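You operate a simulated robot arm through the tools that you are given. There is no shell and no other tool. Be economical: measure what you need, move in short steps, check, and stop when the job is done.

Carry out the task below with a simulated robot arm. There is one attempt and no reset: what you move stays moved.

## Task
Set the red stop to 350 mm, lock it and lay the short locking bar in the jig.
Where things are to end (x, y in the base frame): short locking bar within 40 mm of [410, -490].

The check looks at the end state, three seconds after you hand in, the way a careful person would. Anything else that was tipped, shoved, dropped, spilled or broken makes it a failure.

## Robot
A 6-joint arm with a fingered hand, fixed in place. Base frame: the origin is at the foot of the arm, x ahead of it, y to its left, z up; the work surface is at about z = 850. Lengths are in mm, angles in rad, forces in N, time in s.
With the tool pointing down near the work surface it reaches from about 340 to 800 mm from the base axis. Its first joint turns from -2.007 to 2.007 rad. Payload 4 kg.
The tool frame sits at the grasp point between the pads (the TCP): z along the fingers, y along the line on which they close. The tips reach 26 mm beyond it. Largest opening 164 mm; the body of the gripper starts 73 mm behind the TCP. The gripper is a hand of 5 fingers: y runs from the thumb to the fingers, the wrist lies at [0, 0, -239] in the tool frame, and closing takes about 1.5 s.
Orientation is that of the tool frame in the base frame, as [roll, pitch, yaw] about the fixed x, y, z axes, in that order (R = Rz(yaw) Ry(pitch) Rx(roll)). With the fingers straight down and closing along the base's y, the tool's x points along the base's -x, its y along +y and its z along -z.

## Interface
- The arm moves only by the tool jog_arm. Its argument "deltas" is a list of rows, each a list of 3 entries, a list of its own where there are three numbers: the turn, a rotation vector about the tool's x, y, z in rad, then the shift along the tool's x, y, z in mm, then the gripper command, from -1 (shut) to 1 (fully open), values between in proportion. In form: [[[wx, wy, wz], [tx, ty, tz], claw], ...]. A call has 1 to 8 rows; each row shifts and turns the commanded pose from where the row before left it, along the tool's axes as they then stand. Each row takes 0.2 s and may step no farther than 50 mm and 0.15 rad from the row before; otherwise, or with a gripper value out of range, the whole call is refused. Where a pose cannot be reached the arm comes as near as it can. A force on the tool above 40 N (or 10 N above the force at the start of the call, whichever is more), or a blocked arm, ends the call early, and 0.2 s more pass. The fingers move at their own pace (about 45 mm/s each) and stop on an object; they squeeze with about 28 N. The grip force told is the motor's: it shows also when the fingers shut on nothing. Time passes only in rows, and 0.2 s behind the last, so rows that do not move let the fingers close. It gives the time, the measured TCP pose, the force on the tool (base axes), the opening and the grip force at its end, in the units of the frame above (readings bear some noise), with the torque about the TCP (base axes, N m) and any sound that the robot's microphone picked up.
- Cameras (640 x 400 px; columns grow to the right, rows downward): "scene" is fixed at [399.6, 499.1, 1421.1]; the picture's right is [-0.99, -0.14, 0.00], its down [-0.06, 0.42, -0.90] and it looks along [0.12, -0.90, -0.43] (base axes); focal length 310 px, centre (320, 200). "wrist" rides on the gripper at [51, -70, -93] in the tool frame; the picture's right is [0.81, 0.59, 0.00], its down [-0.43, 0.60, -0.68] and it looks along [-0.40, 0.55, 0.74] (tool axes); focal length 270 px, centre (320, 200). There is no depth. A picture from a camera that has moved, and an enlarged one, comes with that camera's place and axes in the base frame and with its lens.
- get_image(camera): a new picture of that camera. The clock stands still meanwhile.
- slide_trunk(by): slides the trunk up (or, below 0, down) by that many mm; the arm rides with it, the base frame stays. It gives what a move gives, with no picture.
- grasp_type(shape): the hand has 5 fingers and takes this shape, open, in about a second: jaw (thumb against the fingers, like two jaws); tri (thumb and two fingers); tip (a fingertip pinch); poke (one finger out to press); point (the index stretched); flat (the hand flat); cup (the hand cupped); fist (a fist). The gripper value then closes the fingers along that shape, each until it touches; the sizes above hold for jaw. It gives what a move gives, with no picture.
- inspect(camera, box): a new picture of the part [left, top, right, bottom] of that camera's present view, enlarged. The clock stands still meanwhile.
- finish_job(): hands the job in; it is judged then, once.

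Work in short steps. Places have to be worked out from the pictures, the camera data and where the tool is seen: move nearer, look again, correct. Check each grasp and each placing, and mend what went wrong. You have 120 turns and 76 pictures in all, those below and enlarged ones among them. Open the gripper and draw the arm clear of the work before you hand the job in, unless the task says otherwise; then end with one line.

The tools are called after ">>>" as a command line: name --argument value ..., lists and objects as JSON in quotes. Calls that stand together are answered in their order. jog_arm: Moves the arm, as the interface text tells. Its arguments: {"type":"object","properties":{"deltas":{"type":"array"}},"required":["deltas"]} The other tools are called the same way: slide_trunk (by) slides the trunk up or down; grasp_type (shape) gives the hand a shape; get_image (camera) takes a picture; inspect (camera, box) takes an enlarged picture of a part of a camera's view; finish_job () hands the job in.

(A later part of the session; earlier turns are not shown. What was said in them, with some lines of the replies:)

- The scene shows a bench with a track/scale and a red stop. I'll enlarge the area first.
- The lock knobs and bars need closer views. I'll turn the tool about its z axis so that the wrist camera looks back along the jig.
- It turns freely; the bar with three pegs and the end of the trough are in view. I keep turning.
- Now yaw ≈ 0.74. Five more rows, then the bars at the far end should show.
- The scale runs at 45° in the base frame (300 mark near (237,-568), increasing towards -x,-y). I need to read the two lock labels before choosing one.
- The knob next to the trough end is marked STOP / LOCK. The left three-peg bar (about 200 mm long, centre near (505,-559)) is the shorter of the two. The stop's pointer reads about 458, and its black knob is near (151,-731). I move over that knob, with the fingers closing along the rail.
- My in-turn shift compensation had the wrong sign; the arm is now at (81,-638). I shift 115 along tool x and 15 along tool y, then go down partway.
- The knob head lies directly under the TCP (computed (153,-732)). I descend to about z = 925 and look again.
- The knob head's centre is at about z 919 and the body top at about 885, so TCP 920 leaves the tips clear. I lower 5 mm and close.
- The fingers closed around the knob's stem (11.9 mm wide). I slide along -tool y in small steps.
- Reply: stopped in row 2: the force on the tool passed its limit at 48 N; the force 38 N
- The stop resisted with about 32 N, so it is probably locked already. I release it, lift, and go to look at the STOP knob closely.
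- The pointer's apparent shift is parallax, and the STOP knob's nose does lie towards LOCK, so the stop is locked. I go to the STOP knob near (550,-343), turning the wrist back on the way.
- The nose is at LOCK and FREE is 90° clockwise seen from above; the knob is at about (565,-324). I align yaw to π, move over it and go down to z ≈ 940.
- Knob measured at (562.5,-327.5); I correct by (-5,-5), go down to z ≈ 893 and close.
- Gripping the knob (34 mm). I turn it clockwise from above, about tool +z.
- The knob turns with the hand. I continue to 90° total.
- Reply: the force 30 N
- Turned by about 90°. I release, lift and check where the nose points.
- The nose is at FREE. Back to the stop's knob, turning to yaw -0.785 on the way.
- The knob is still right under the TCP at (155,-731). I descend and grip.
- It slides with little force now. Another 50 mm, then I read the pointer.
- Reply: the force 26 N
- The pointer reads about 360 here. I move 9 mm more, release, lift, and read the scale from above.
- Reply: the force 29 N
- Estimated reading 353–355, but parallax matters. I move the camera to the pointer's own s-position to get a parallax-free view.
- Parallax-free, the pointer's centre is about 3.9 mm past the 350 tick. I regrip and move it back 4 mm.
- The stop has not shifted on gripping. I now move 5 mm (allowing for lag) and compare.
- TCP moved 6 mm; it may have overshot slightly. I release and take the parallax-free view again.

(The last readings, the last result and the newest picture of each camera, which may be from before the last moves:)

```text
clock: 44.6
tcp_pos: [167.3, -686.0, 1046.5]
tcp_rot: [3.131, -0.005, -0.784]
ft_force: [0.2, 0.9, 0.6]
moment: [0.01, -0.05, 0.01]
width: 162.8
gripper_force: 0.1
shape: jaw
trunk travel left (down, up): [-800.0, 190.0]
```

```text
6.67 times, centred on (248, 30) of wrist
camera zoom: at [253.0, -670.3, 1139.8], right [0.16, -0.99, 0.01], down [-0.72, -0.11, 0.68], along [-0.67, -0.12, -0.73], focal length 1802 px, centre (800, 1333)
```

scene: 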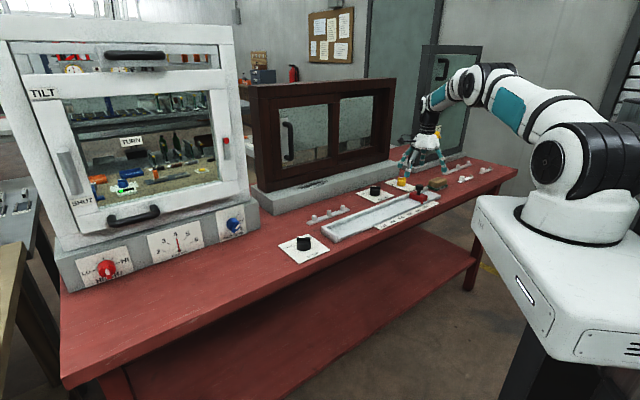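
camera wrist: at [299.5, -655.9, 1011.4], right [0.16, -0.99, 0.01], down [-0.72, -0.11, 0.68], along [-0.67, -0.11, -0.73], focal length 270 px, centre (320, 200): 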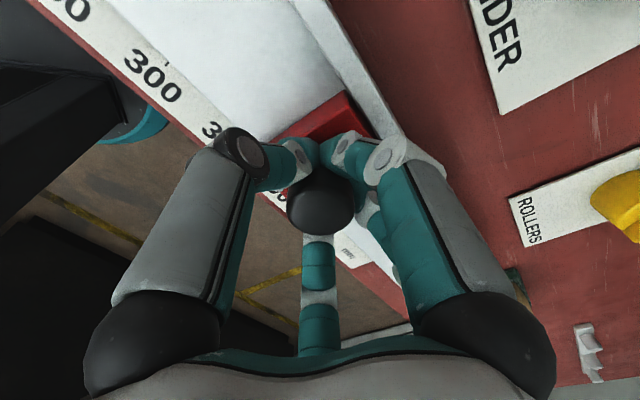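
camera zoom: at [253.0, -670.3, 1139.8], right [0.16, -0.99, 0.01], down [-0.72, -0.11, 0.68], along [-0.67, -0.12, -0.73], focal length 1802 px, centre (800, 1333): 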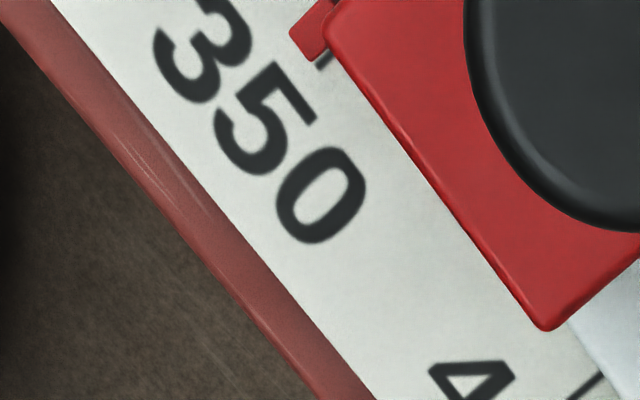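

Now reads about 346.6. I regrip and move it +3.4 mm.

>>> jog_arm --deltas '[[[0, 0, 0], [12, -29.7, 0], 1], [[0, 0, 0], [12, -29.7, 0], 1], [[0, 0, 0], [0, 0, 45], 0.5], [[0, 0, 0], [0, 0, 45], 0.3], [[0, 0, 0], [0, 0, 37], 0], [[0, 0, 0], [0, 0, 0], -0.5], [[0, 0, 0], [0, 0, 0], -1], [[0, 0, 0], [0, 0, 0], -1]]'

>>> jog_arm --deltas '[[[0, 0, 0], [0, 0, 0], -1], [[0, 0, 0], [0, 0, 0], -1], [[0, 0, 0], [0, 0, 0], -1]]'

>>> jog_arm --deltas '[[[0, 0, 0], [0, 1.8, 0], -1], [[0, 0, 0], [0, 1.8, 0], -1], [[0, 0, 0], [0, 0, 0], -1], [[0, 0, 0], [0, 0, 0], -1]]'

>>> inspect --camera "scene" --box '[360, 180, 440, 230]'

```text
clock: 46.4
tcp_pos: [229.3, -664.5, 919.6]
tcp_rot: [3.131, -0.005, -0.784]
ft_force: [0.4, 0.8, 0.2]
moment: [-0.02, -0.01, 0.01]
width: 46.9
gripper_force: 0.1
shape: jaw
trunk travel left (down, up): [-800.0, 190.0]
```

```text
clock: 47.2
tcp_pos: [230.0, -664.0, 918.9]
tcp_rot: [3.132, -0.005, -0.784]
ft_force: [0.7, -3.4, -2.4]
moment: [-0.01, 0.16, 0.03]
width: 7.5
gripper_force: 16.8
shape: jaw
trunk travel left (down, up): [-800.0, 190.0]
```

```text
clock: 48.2
tcp_pos: [228.0, -665.9, 917.9]
tcp_rot: [3.13, -0.004, -0.783]
ft_force: [5.8, -3.2, -5.1]
moment: [-0.12, 0.23, 0.02]
width: 7.1
gripper_force: 28.0
shape: jaw
trunk travel left (down, up): [-800.0, 190.0]
```

```text
8.00 times, centred on (400, 205) of scene
camera zoom: at [399.6, 499.1, 1421.1], right [-0.99, -0.14, 0.0], down [-0.06, 0.42, -0.9], along [0.12, -0.9, -0.43], focal length 2477 px, centre (-320, 160)
```

zoom: 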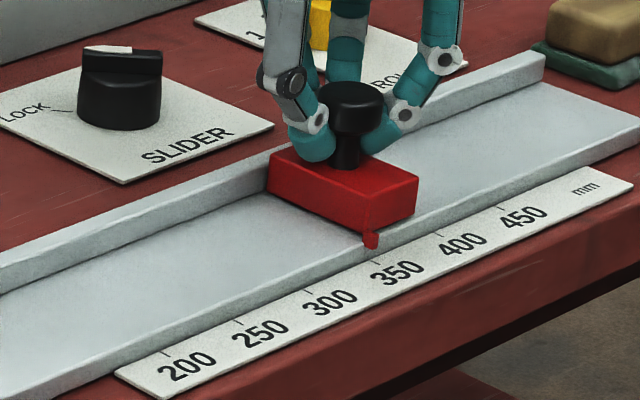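

I gripped about 5 mm off in n and the stop hardly moved. I open, re-centre (tool x -4.5), and grip again.

>>> jog_arm --deltas '[[[0, 0, 0], [0, 0, 0], 0], [[0, 0, 0], [0, 0, 0], 0], [[0, 0, 0], [0, 0, 0], 0.1], [[0, 0, 0], [-4.5, 0, 0], 0.1], [[0, 0, 0], [0, 0, 0], -0.5], [[0, 0, 0], [0, 0, 0], -1], [[0, 0, 0], [0, 0, 0], -1], [[0, 0, 0], [0, 0, 0], -1]]'

>>> jog_arm --deltas '[[[0, 0, 0], [0, 0, 0], -1], [[0, 0, 0], [0, 0, 0], -1], [[0, 0, 0], [0, 0, 0], -1]]'

>>> inspect --camera "scene" --box '[376, 195, 424, 225]'

```text
clock: 50.0
tcp_pos: [224.0, -662.4, 918.0]
tcp_rot: [3.132, -0.004, -0.784]
ft_force: [0.6, 0.3, -1.3]
moment: [0.0, 0.04, 0.0]
width: 11.3
gripper_force: 1.7
shape: jaw
trunk travel left (down, up): [-800.0, 190.0]
```

```text
clock: 50.8
tcp_pos: [224.3, -662.5, 918.8]
tcp_rot: [3.131, -0.004, -0.782]
ft_force: [-0.2, -0.4, -7.3]
moment: [-0.26, 0.24, -0.03]
width: 10.5
gripper_force: 27.6
shape: jaw
trunk travel left (down, up): [-800.0, 190.0]
```

```text
13.33 times, centred on (400, 210) of scene
camera zoom: at [399.6, 499.1, 1421.1], right [-0.99, -0.14, 0.0], down [-0.06, 0.42, -0.9], along [0.12, -0.9, -0.43], focal length 4128 px, centre (-747, 67)
```

zoom: 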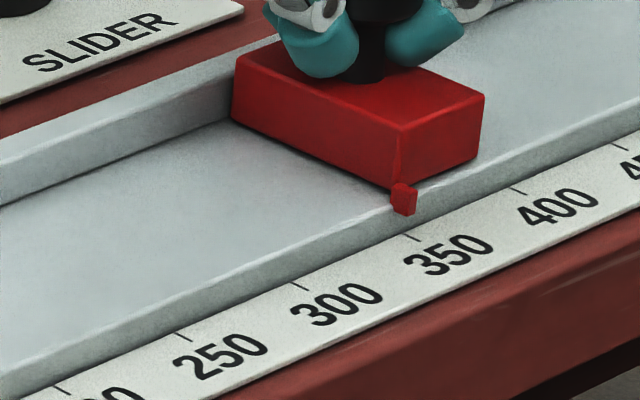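

By comparison with the two calibrated views, it now reads about 348. I nudge +2.5 mm.

>>> jog_arm --deltas '[[[0, 0, 0], [0, 1.3, 0], -1], [[0, 0, 0], [0, 1.2, 0], -1], [[0, 0, 0], [0, 0, 0], -1], [[0, 0, 0], [0, 0, 0], -1]]'

>>> inspect --camera "scene" --box '[376, 195, 424, 225]'

```text
clock: 51.8
tcp_pos: [223.4, -663.7, 917.9]
tcp_rot: [3.131, -0.005, -0.783]
ft_force: [1.6, -0.1, -8.1]
moment: [-0.22, 0.24, -0.03]
width: 10.7
gripper_force: 28.3
shape: jaw
trunk travel left (down, up): [-800.0, 190.0]
```

```text
13.33 times, centred on (400, 210) of scene
camera zoom: at [399.6, 499.1, 1421.1], right [-0.99, -0.14, 0.0], down [-0.06, 0.42, -0.9], along [0.12, -0.9, -0.43], focal length 4128 px, centre (-747, 67)
```

zoom: 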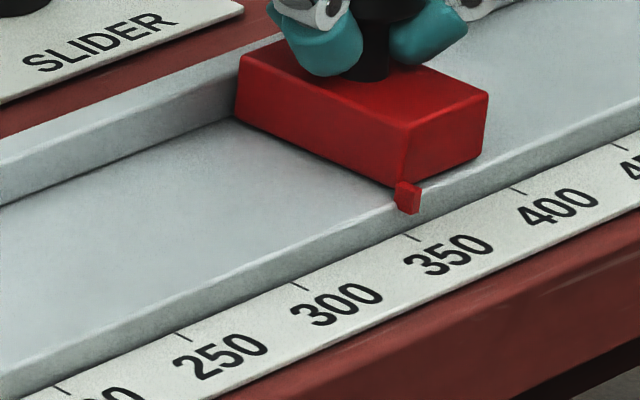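

Now around 349.7. I release and verify from above.

>>> jog_arm --deltas '[[[0, 0, 0], [0, 0, 0], 0], [[0, 0, 0], [0, 0, 0], 0.4], [[0, 0, 0], [0, 0, 0], 0.8], [[0, 0, 0], [0, 0, 0], 1], [[0, 0, 0], [0, 0, 0], 1], [[0, 0, 0], [0, 0, -45], 1], [[0, 0, 0], [-10, 26, -40], 1], [[0, 0, 0], [-10, 26, -40], 1]]'

>>> inspect --camera "wrist" --box '[200, 0, 296, 60]'

```text
clock: 53.6
tcp_pos: [173.5, -683.3, 1044.3]
tcp_rot: [3.131, -0.005, -0.785]
ft_force: [1.1, 0.3, 0.0]
moment: [-0.01, 0.0, -0.01]
width: 162.7
gripper_force: 0.0
shape: jaw
trunk travel left (down, up): [-800.0, 190.0]
```

```text
6.67 times, centred on (248, 30) of wrist
camera zoom: at [257.5, -667.9, 1137.5], right [0.16, -0.99, 0.01], down [-0.72, -0.11, 0.68], along [-0.67, -0.12, -0.73], focal length 1802 px, centre (800, 1333)
```

zoom: 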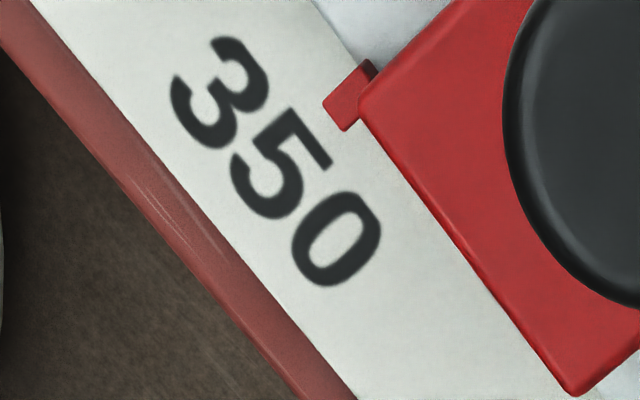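

The pointer covers the 350 tick exactly (about 350.4). Now to the STOP knob to lock it.

>>> jog_arm --deltas '[[[0, 0, -0.15], [2.1, -47.9, 0], 1], [[0, 0, -0.15], [9.3, -47, 0], 1], [[0, 0, -0.15], [16.2, -45.1, 0], 1], [[0, 0, -0.15], [22.7, -42.2, 0], 1], [[0, 0, -0.15], [28.8, -38.3, 0], 1], [[0, 0, -0.15], [34.2, -33.6, 0], 1], [[0, 0, -0.15], [38.8, -28.1, 0], 1], [[0, 0, -0.15], [42.6, -22, 0], 1]]'

>>> jog_arm --deltas '[[[0, 0, -0.15], [45.4, -15.3, 0], 1], [[0, 0, -0.15], [47.2, -8.4, 0], 1], [[0, 0, -0.15], [47.9, -1.3, 0], 1], [[0, 0, -0.15], [0, 0, 0], 1], [[0, 0, -0.15], [0, 0, 0], 1], [[0, 0, -0.15], [0, 0, 0], 1], [[0, 0, -0.15], [0, 0, 0], 1], [[0, 0, -0.11], [0, 0, 0], 1]]'

```text
clock: 55.4
tcp_pos: [457.4, -424.4, 1039.9]
tcp_rot: [3.133, 0.009, 0.417]
ft_force: [-0.3, 0.3, -1.0]
moment: [0.02, 0.02, 0.0]
width: 164.0
gripper_force: 0.0
shape: jaw
trunk travel left (down, up): [-800.0, 190.0]
```

```text
clock: 57.2
tcp_pos: [562.3, -327.0, 1038.7]
tcp_rot: [-3.138, 0.011, 1.576]
ft_force: [-0.4, 0.3, 0.1]
moment: [-0.01, 0.0, 0.04]
width: 164.1
gripper_force: 0.0
shape: jaw
trunk travel left (down, up): [-800.0, 190.0]
```

On position at (562,-327). Descend, grip.

>>> jog_arm --deltas '[[[0, 0, 0], [0, 0, 45], 0.6], [[0, 0, 0], [0, 0, 45], 0.3], [[0, 0, 0], [0, 0, 40], 0], [[0, 0, 0], [0, 0, 15], 0], [[0, 0, 0], [0, 0, 0], -1], [[0, 0, 0], [0, 0, 0], -1], [[0, 0, 0], [0, 0, 0], -1], [[0, 0, 0], [0, 0, 0], -1]]'

>>> jog_arm --deltas '[[[0, 0, 0], [0, 0, 0], -1], [[0, 0, 0], [0, 0, 0], -1], [[0, 0, -0.1], [0, 0, 0], -1], [[0, 0, -0.1], [0, 0, 0], -1], [[0, 0, -0.1], [0, 0, 0], -1], [[0, 0, -0.1], [0, 0, 0], -1]]'

>>> get_image --camera "wrist"

```text
clock: 59.0
tcp_pos: [559.7, -327.2, 892.8]
tcp_rot: [-3.136, 0.011, 1.574]
ft_force: [0.2, 0.3, -1.5]
moment: [0.02, 0.01, 0.01]
width: 33.4
gripper_force: 21.0
shape: jaw
trunk travel left (down, up): [-800.0, 190.0]
```

```text
clock: 60.4
tcp_pos: [560.3, -330.2, 893.4]
tcp_rot: [-3.134, 0.01, 1.976]
ft_force: [-0.7, -2.3, -6.0]
moment: [-0.03, -0.02, -0.02]
width: 33.1
gripper_force: 28.1
shape: jaw
trunk travel left (down, up): [-800.0, 190.0]
```

```text
34 pictures are left
camera wrist: at [476.9, -309.2, 986.4], right [0.22, 0.98, -0.01], down [0.72, -0.16, 0.68], along [0.66, -0.16, -0.74], focal length 270 px, centre (320, 200)
```

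wrist: 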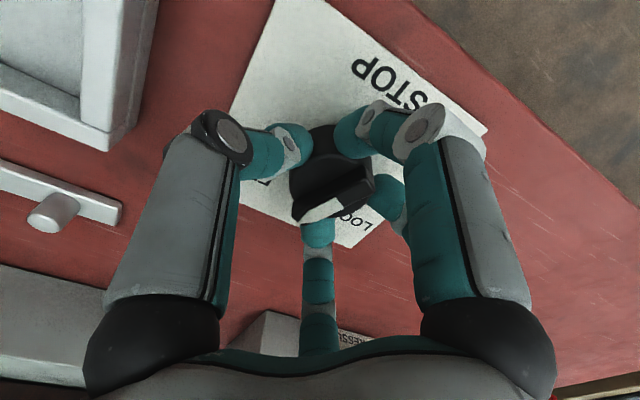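

The knob follows. I continue to 90° total.

>>> jog_arm --deltas '[[[0, 0, -0.15], [0, 0, 0], -1], [[0, 0, -0.15], [0, 0, 0], -1], [[0, 0, -0.15], [0, 0, 0], -1], [[0, 0, -0.15], [0, 0, 0], -1], [[0, 0, -0.15], [0, 0, 0], -1], [[0, 0, -0.15], [0, 0, 0], -1], [[0, 0, -0.15], [0, 0, 0], -1], [[0, 0, -0.15], [0, 0, 0], -1]]'

>>> jog_arm --deltas '[[[0, 0, 0], [0, 0, 0], 0], [[0, 0, 0], [0, 0, 0], 0.4], [[0, 0, 0], [0, 0, 0], 0.8], [[0, 0, 0], [0, 0, 0], 1], [[0, 0, 0], [0, 0, -45], 1], [[0, 0, 0], [0, 0, -45], 1], [[0, 0, 0], [0, 0, -45], 1]]'

>>> inspect --camera "wrist" --box '[220, 40, 420, 165]'

```text
clock: 62.2
tcp_pos: [563.7, -330.6, 893.1]
tcp_rot: [-3.13, -0.001, -3.105]
ft_force: [21.2, -7.7, -7.9]
moment: [-0.4, -0.69, -0.16]
width: 32.4
gripper_force: 28.2
shape: jaw
trunk travel left (down, up): [-800.0, 190.0]
```

```text
clock: 63.8
tcp_pos: [560.4, -329.0, 1030.5]
tcp_rot: [-3.131, -0.005, -3.108]
ft_force: [-0.6, 0.1, 0.3]
moment: [-0.04, -0.05, 0.0]
width: 161.6
gripper_force: 0.1
shape: jaw
trunk travel left (down, up): [-800.0, 190.0]
```

```text
3.20 times, centred on (320, 102) of wrist
camera zoom: at [512.7, -398.8, 1124.2], right [-0.83, 0.56, 0.0], down [0.42, 0.62, 0.67], along [0.38, 0.55, -0.74], focal length 865 px, centre (320, 512)
```

zoom: 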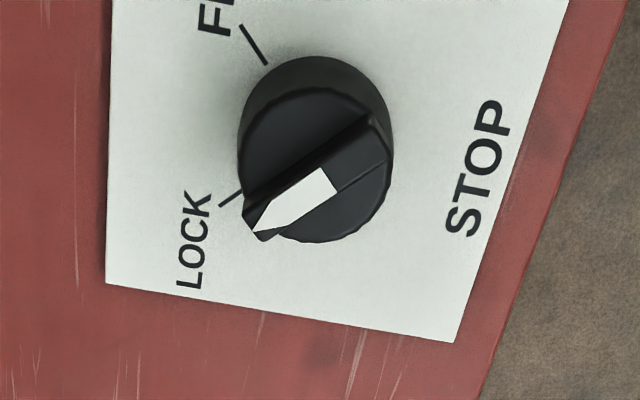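

The stop is locked. Next the short bar: I move over it at about (512,-559) with the fingers set to close along its length (yaw 2.356), and look.

>>> jog_arm --deltas '[[[0, 0, 0], [11.1, -45.7, 0], 1], [[0, 0, 0], [11.1, -45.7, 0], 1], [[0, 0, 0], [11.1, -45.7, 0], 1], [[0, 0, 0], [11.1, -45.7, 0], 1], [[0, 0, 0], [11.1, -45.7, 0], 1]]'

>>> jog_arm --deltas '[[[0, 0, 0.15], [0, 0, 0], 1], [[0, 0, 0.15], [0, 0, 0], 1], [[0, 0, 0.15], [0, 0, 0], 1], [[0, 0, 0.15], [0, 0, 0], 1], [[0, 0, 0.15], [0, 0, 0], 1], [[0, 0, 0.07], [0, 0, 0], 1]]'

>>> get_image --camera "wrist"

```text
clock: 65.0
tcp_pos: [513.9, -560.2, 1030.7]
tcp_rot: [-3.13, -0.004, -3.111]
ft_force: [-0.3, 0.3, 0.1]
moment: [0.04, 0.02, -0.01]
width: 163.7
gripper_force: 0.1
shape: jaw
trunk travel left (down, up): [-800.0, 190.0]
```

```text
clock: 66.4
tcp_pos: [512.3, -558.6, 1031.2]
tcp_rot: [-3.131, 0.006, 2.351]
ft_force: [0.4, 0.6, -0.6]
moment: [0.01, -0.03, -0.01]
width: 164.3
gripper_force: 0.1
shape: jaw
trunk travel left (down, up): [-800.0, 190.0]
```

```text
32 pictures are left
camera wrist: at [427.9, -569.7, 1124.7], right [-0.15, 0.99, -0.01], down [0.73, 0.12, 0.67], along [0.67, 0.1, -0.74], focal length 270 px, centre (320, 200)
```

wrist: 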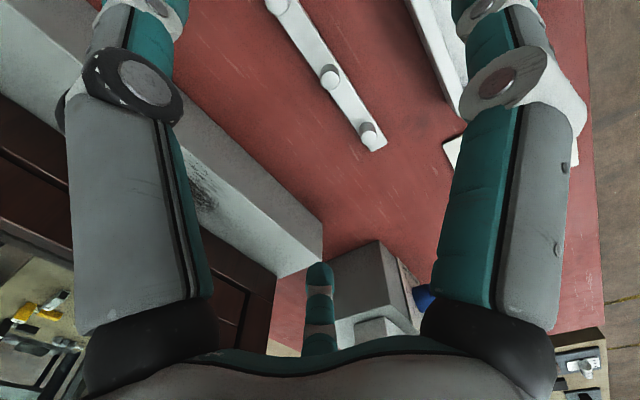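

>>> inspect --camera "wrist" --box '[250, 0, 410, 160]'

```text
2.50 times, centred on (330, 80) of wrist
camera zoom: at [427.9, -569.7, 1124.7], right [-0.15, 0.99, -0.01], down [0.73, 0.12, 0.67], along [0.67, 0.1, -0.74], focal length 676 px, centre (295, 500)
```

zoom: 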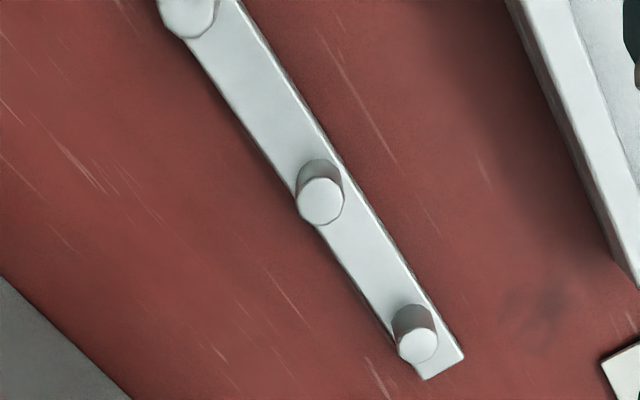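

Middle peg measured at (508.5,-549.5), top z ≈ 878; outer pegs ±71 mm along the bar. I narrow the opening to about 70 mm so the fingers clear the outer pegs, then descend partway.

>>> jog_arm --deltas '[[[0, 0, 0], [9.1, 3.7, 0], -0.15], [[0, 0, 0], [0, 0, 0], -0.15], [[0, 0, 0], [0, 0, 0], -0.15], [[0, 0, 0], [0, 0, 0], -0.15], [[0, 0, 0], [0, 0, 30], -0.15], [[0, 0, 0], [0, 0, 40], -0.15], [[0, 0, 0], [0, 0, 35], -0.15], [[0, 0, 0], [0, 0, 0], -0.15]]'

>>> get_image --camera "wrist"

```text
clock: 68.2
tcp_pos: [508.2, -551.4, 925.7]
tcp_rot: [-3.131, 0.004, 2.356]
ft_force: [0.0, 0.8, 0.6]
moment: [0.01, 0.0, 0.01]
width: 69.9
gripper_force: 0.0
shape: jaw
trunk travel left (down, up): [-800.0, 190.0]
```

```text
30 pictures are left
camera wrist: at [424.0, -562.0, 1019.8], right [-0.16, 0.99, -0.01], down [0.73, 0.12, 0.67], along [0.67, 0.1, -0.74], focal length 270 px, centre (320, 200)
```

wrist: 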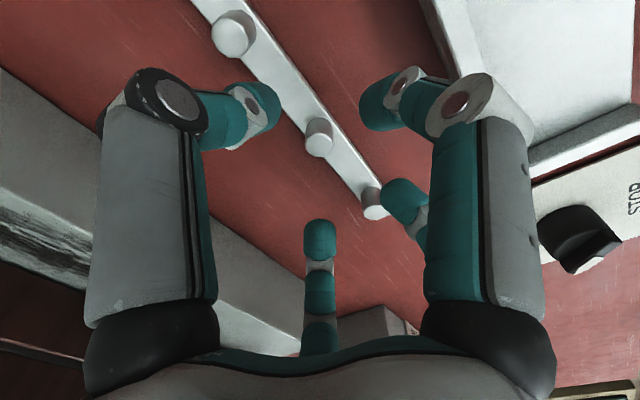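

The peg is under the TCP within about 1 mm. I descend 39 mm and grip the middle peg.

>>> jog_arm --deltas '[[[0, 0, 0], [0.5, 1, 20], -0.15], [[0, 0, 0], [0, 0, 14], -0.15], [[0, 0, 0], [0, 0, 5], -0.15], [[0, 0, 0], [0, 0, 0], -0.6], [[0, 0, 0], [0, 0, 0], -1], [[0, 0, 0], [0, 0, 0], -1], [[0, 0, 0], [0, 0, 0], -1], [[0, 0, 0], [0, 0, 0], -1]]'

>>> get_image --camera "wrist"

>>> inspect --camera "scene" --box '[280, 175, 376, 235]'

```text
clock: 70.0
tcp_pos: [509.0, -549.4, 886.7]
tcp_rot: [-3.131, 0.005, 2.356]
ft_force: [0.1, -0.8, 0.3]
moment: [0.02, -0.02, -0.03]
width: 12.9
gripper_force: 28.0
shape: jaw
trunk travel left (down, up): [-800.0, 190.0]
```

```text
29 pictures are left
camera wrist: at [423.9, -561.2, 981.1], right [-0.16, 0.99, -0.01], down [0.73, 0.12, 0.67], along [0.67, 0.1, -0.74], focal length 270 px, centre (320, 200)
```

wrist: 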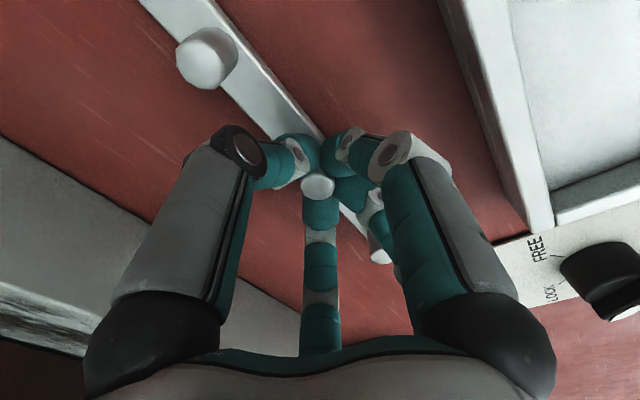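

```text
6.67 times, centred on (328, 205) of scene
camera zoom: at [399.6, 499.1, 1421.1], right [-0.99, -0.14, 0.0], down [-0.06, 0.42, -0.9], along [0.12, -0.9, -0.43], focal length 2064 px, centre (267, 167)
```

zoom: 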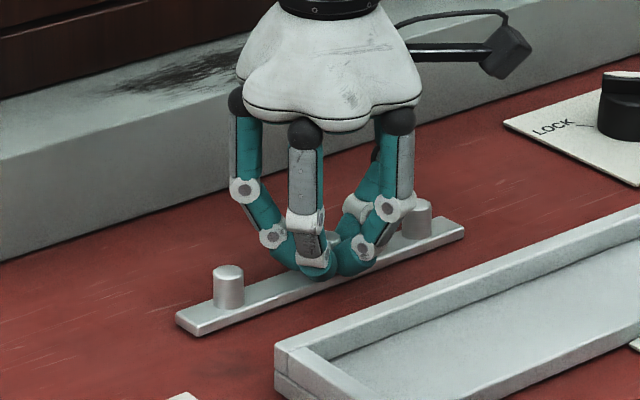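

The peg is gripped. I lift 20 mm slowly and check that the bar comes along level.

>>> jog_arm --deltas '[[[0, 0, 0], [0, 0, 0], -1], [[0, 0, 0], [0, 0, -5], -1], [[0, 0, 0], [0, 0, -8], -1], [[0, 0, 0], [0, 0, -10], -1], [[0, 0, 0], [0, 0, 0], -1]]'

>>> inspect --camera "scene" --box '[280, 175, 376, 235]'

```text
clock: 71.2
tcp_pos: [509.7, -549.7, 910.1]
tcp_rot: [-3.131, 0.007, 2.355]
ft_force: [-0.7, -0.2, -1.1]
moment: [0.03, -0.01, -0.02]
width: 12.8
gripper_force: 28.0
shape: jaw
trunk travel left (down, up): [-800.0, 190.0]
```

```text
6.67 times, centred on (328, 205) of scene
camera zoom: at [399.6, 499.1, 1421.1], right [-0.99, -0.14, 0.0], down [-0.06, 0.42, -0.9], along [0.12, -0.9, -0.43], focal length 2064 px, centre (267, 167)
```

zoom: 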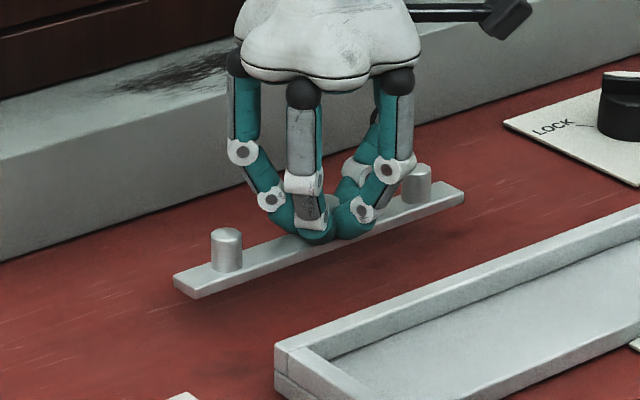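

Level and firmly held. I lift another 45 mm and carry it over the trough to (410,-490).

>>> jog_arm --deltas '[[[0, 0, 0], [0, 0, -20], -1], [[0, 0, 0], [0, 0, -25], -1], [[0, 0, 0], [22.5, -5.7, 0], -1], [[0, 0, 0], [22.5, -5.7, 0], -1], [[0, 0, 0], [22.5, -5.7, 0], -1], [[0, 0, 0], [22.5, -5.7, 0], -1], [[0, 0, 0], [22.7, -5.5, 0], -1], [[0, 0, 0], [0, 0, 0], -1]]'

>>> get_image --camera "wrist"

>>> inspect --camera "scene" --box '[300, 165, 412, 245]'

```text
clock: 73.0
tcp_pos: [409.1, -489.5, 955.3]
tcp_rot: [-3.131, 0.006, 2.355]
ft_force: [0.2, -0.3, -0.6]
moment: [-0.01, 0.02, 0.02]
width: 12.5
gripper_force: 28.0
shape: jaw
trunk travel left (down, up): [-800.0, 190.0]
```

```text
26 pictures are left
camera wrist: at [324.0, -500.7, 1049.0], right [-0.15, 0.99, -0.01], down [0.73, 0.12, 0.67], along [0.67, 0.1, -0.74], focal length 270 px, centre (320, 200)
```

wrist: 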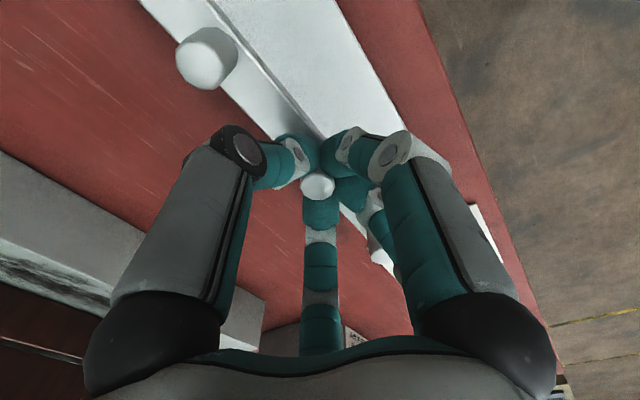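

```text
5.00 times, centred on (356, 205) of scene
camera zoom: at [399.6, 499.1, 1421.1], right [-0.99, -0.14, 0.0], down [-0.06, 0.42, -0.9], along [0.12, -0.9, -0.43], focal length 1548 px, centre (140, 175)
```

zoom: 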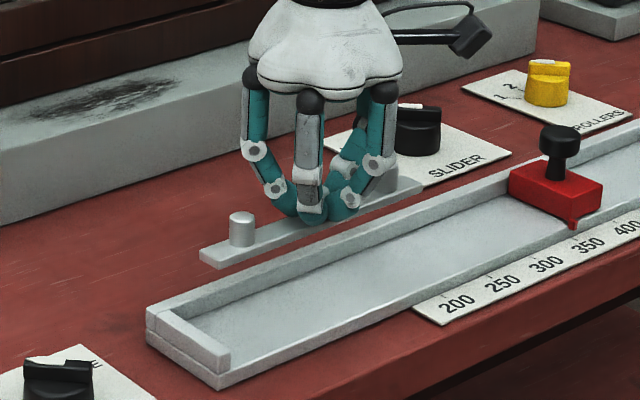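

The trough floor spans n ≈ 592–648 with a fence behind it; I shift 8 mm to the near side and 5 mm off the end wall, to clear both, then lower to z ≈ 920.

>>> jog_arm --deltas '[[[0, 0, 0], [8, -5, 0], -1], [[0, 0, 0], [0, 0, 15], -1], [[0, 0, 0], [0, 0, 12], -1], [[0, 0, 0], [0, 0, 10], -1], [[0, 0, 0], [0, 0, 0], -1]]'

>>> inspect --camera "scene" --box '[310, 175, 406, 245]'

>>> get_image --camera "wrist"

```text
clock: 74.2
tcp_pos: [399.3, -487.3, 916.6]
tcp_rot: [-3.131, 0.004, 2.355]
ft_force: [0.2, 0.2, -0.9]
moment: [0.0, -0.03, 0.03]
width: 12.6
gripper_force: 28.8
shape: jaw
trunk travel left (down, up): [-800.0, 190.0]
```

```text
5.71 times, centred on (358, 210) of scene
camera zoom: at [399.6, 499.1, 1421.1], right [-0.99, -0.14, 0.0], down [-0.06, 0.42, -0.9], along [0.12, -0.9, -0.43], focal length 1769 px, centre (103, 143)
```

zoom: 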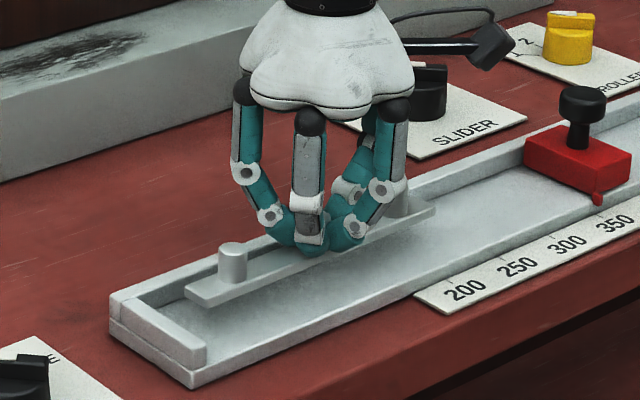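

```text
23 pictures are left
camera wrist: at [314.8, -499.1, 1011.3], right [-0.16, 0.99, -0.01], down [0.73, 0.12, 0.67], along [0.67, 0.1, -0.74], focal length 270 px, centre (320, 200)
```

wrist: 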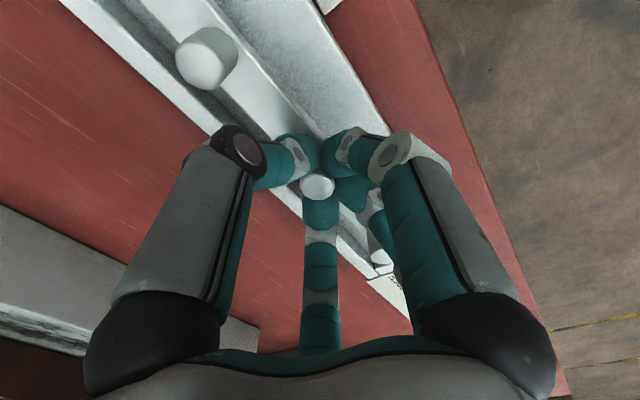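

It hangs inside the trough, clear of the walls. I lower in small steps.

>>> jog_arm --deltas '[[[0, 0, 0], [0, 0, 4], -1], [[0, 0, 0], [0, 0, 4], -1], [[0, 0, 0], [0, 0, 3], -1], [[0, 0, 0], [0, 0, 2], -1], [[0, 0, 0], [0, 0, 0], -1]]'

>>> jog_arm --deltas '[[[0, 0, 0], [0, 0, 2], -1], [[0, 0, 0], [0, 0, 2], -1], [[0, 0, 0], [0, 0, 0], -1]]'

>>> inspect --camera "scene" --box '[310, 185, 390, 245]'

```text
clock: 75.4
tcp_pos: [400.4, -487.4, 904.6]
tcp_rot: [-3.133, 0.007, 2.353]
ft_force: [-0.7, -0.6, -2.0]
moment: [-0.04, 0.02, -0.02]
width: 12.6
gripper_force: 27.7
shape: jaw
trunk travel left (down, up): [-800.0, 190.0]
```

```text
clock: 76.2
tcp_pos: [400.7, -487.3, 900.9]
tcp_rot: [-3.13, 0.006, 2.355]
ft_force: [-0.9, 0.0, -1.2]
moment: [-0.01, -0.01, 0.03]
width: 12.4
gripper_force: 28.1
shape: jaw
trunk travel left (down, up): [-800.0, 190.0]
```

```text
6.67 times, centred on (350, 215) of scene
camera zoom: at [399.6, 499.1, 1421.1], right [-0.99, -0.14, 0.0], down [-0.06, 0.42, -0.9], along [0.12, -0.9, -0.43], focal length 2064 px, centre (120, 100)
```

zoom: 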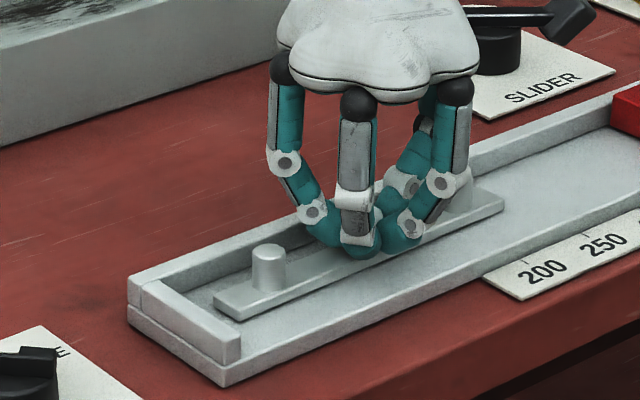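

Almost touching, no contact force yet. I lower further, 1.5 mm per row.

>>> jog_arm --deltas '[[[0, 0, 0], [0, 0, 1.5], -1], [[0, 0, 0], [0, 0, 1.5], -1], [[0, 0, 0], [0, 0, 0], -1]]'

>>> jog_arm --deltas '[[[0, 0, 0], [0, 0, 1.5], -1], [[0, 0, 0], [0, 0, 0], -1]]'

```text
clock: 77.0
tcp_pos: [400.5, -488.0, 900.0]
tcp_rot: [-3.132, 0.009, 2.355]
ft_force: [0.2, 0.1, 18.5]
moment: [-0.09, -0.03, -0.03]
width: 12.9
gripper_force: 27.8
shape: jaw
trunk travel left (down, up): [-800.0, 190.0]
```

```text
clock: 77.6
tcp_pos: [401.9, -487.0, 899.3]
tcp_rot: [-3.129, 0.01, 2.354]
ft_force: [2.9, 0.5, 34.8]
moment: [-0.09, -0.09, -0.05]
width: 13.2
gripper_force: 28.0
shape: jaw
trunk travel left (down, up): [-800.0, 190.0]
```

The bar is on the floor of the trough (contact at z ≈ 900). I ease off, open to about 65 mm and lift out.

>>> jog_arm --deltas '[[[0, 0, 0], [0, 0, -2.5], -1], [[0, 0, 0], [0, 0, 0], -0.6], [[0, 0, 0], [0, 0, 0], -0.3], [[0, 0, 0], [0, 0, 0], -0.2], [[0, 0, 0], [0, 0, 0], -0.2], [[0, 0, 0], [0, 0, 0], -0.2]]'

>>> jog_arm --deltas '[[[0, 0, 0], [0, 0, -10], -0.2], [[0, 0, 0], [0, 0, -30], -0.2], [[0, 0, 0], [0, 0, -40], -0.2], [[0, 0, 0], [0, 0, -40], 0.5], [[0, 0, 0], [0, 0, -40], 1], [[0, 0, 0], [0, 0, 0], 1]]'

>>> get_image --camera "wrist"

>>> inspect --camera "scene" --box '[270, 165, 430, 265]'

```text
clock: 79.0
tcp_pos: [399.3, -486.8, 898.7]
tcp_rot: [-3.13, 0.002, 2.355]
ft_force: [-6.3, 6.0, 2.3]
moment: [0.05, 0.09, -0.02]
width: 64.0
gripper_force: 0.1
shape: jaw
trunk travel left (down, up): [-800.0, 190.0]
```

```text
clock: 80.4
tcp_pos: [400.5, -488.0, 1060.6]
tcp_rot: [-3.13, 0.004, 2.355]
ft_force: [-0.5, -0.2, -0.6]
moment: [-0.01, 0.04, 0.0]
width: 134.0
gripper_force: 0.1
shape: jaw
trunk travel left (down, up): [-800.0, 190.0]
```

```text
21 pictures are left
camera wrist: at [314.1, -499.6, 1154.2], right [-0.16, 0.99, -0.01], down [0.73, 0.12, 0.67], along [0.67, 0.1, -0.74], focal length 270 px, centre (320, 200)
```

wrist: 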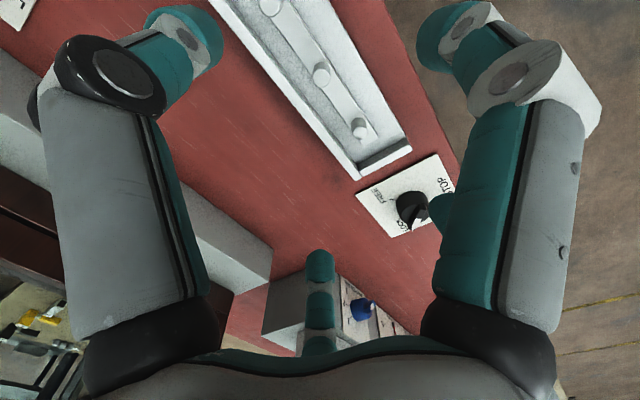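

```text
4.00 times, centred on (350, 215) of scene
camera zoom: at [399.6, 499.1, 1421.1], right [-0.99, -0.14, 0.0], down [-0.06, 0.42, -0.9], along [0.12, -0.9, -0.43], focal length 1239 px, centre (200, 140)
```

zoom: 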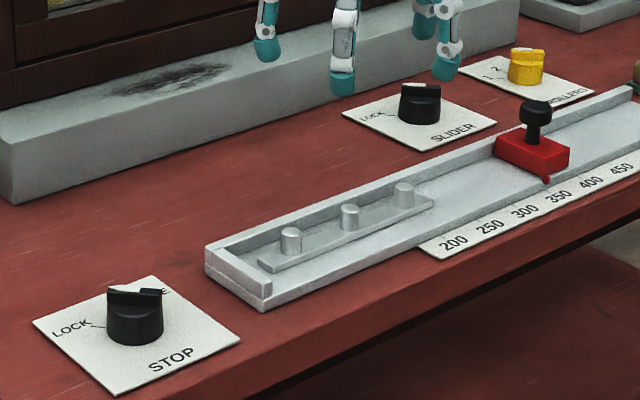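

The bar lies flat in the trough, about 13 mm from the target point. I check the stop's pointer a last time and raise the arm clear.

>>> jog_arm --deltas '[[[0, 0, 0], [30, 0, -40], 1], [[0, 0, 0], [30, 0, -30], 1], [[0, 0, 0], [0, 0, 0], 1]]'

>>> inspect --camera "scene" --box '[376, 195, 424, 225]'

>>> inspect --camera "scene" --box '[272, 228, 336, 268]'

```text
clock: 81.2
tcp_pos: [358.6, -441.8, 1128.2]
tcp_rot: [-3.131, 0.003, 2.357]
ft_force: [0.1, -0.4, 0.0]
moment: [0.01, 0.02, 0.04]
width: 163.9
gripper_force: 0.0
shape: jaw
trunk travel left (down, up): [-800.0, 190.0]
```

```text
13.33 times, centred on (400, 210) of scene
camera zoom: at [399.6, 499.1, 1421.1], right [-0.99, -0.14, 0.0], down [-0.06, 0.42, -0.9], along [0.12, -0.9, -0.43], focal length 4128 px, centre (-747, 67)
```

zoom: 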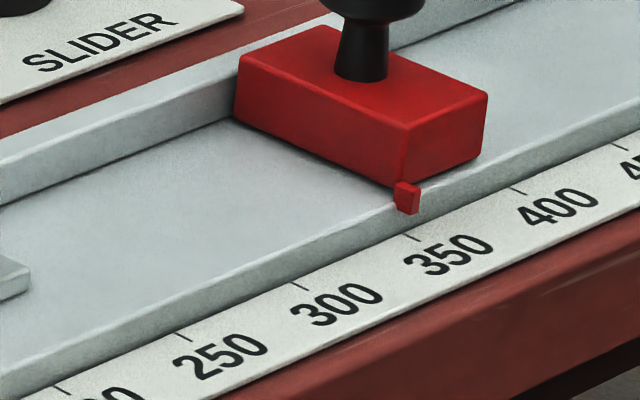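

```text
10.00 times, centred on (304, 248) of scene
camera zoom: at [399.6, 499.1, 1421.1], right [-0.99, -0.14, 0.0], down [-0.06, 0.42, -0.9], along [0.12, -0.9, -0.43], focal length 3096 px, centre (480, -280)
```

zoom: 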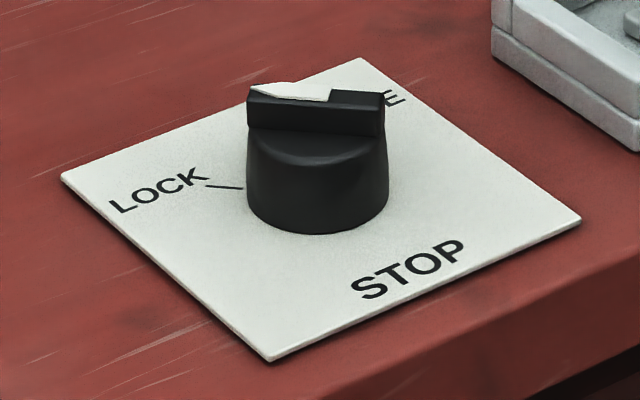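

The stop's pointer has not moved since I read it at 350, the knob is at LOCK, the bar is in the trough, and the arm is clear. I hand in.

>>> finish_job

```text
The job is handed in.
```

The red stop is set to 350 mm (pointer read at about 350.4) and locked, and the short locking bar lies flat in the jig about 13 mm from [410, -490].
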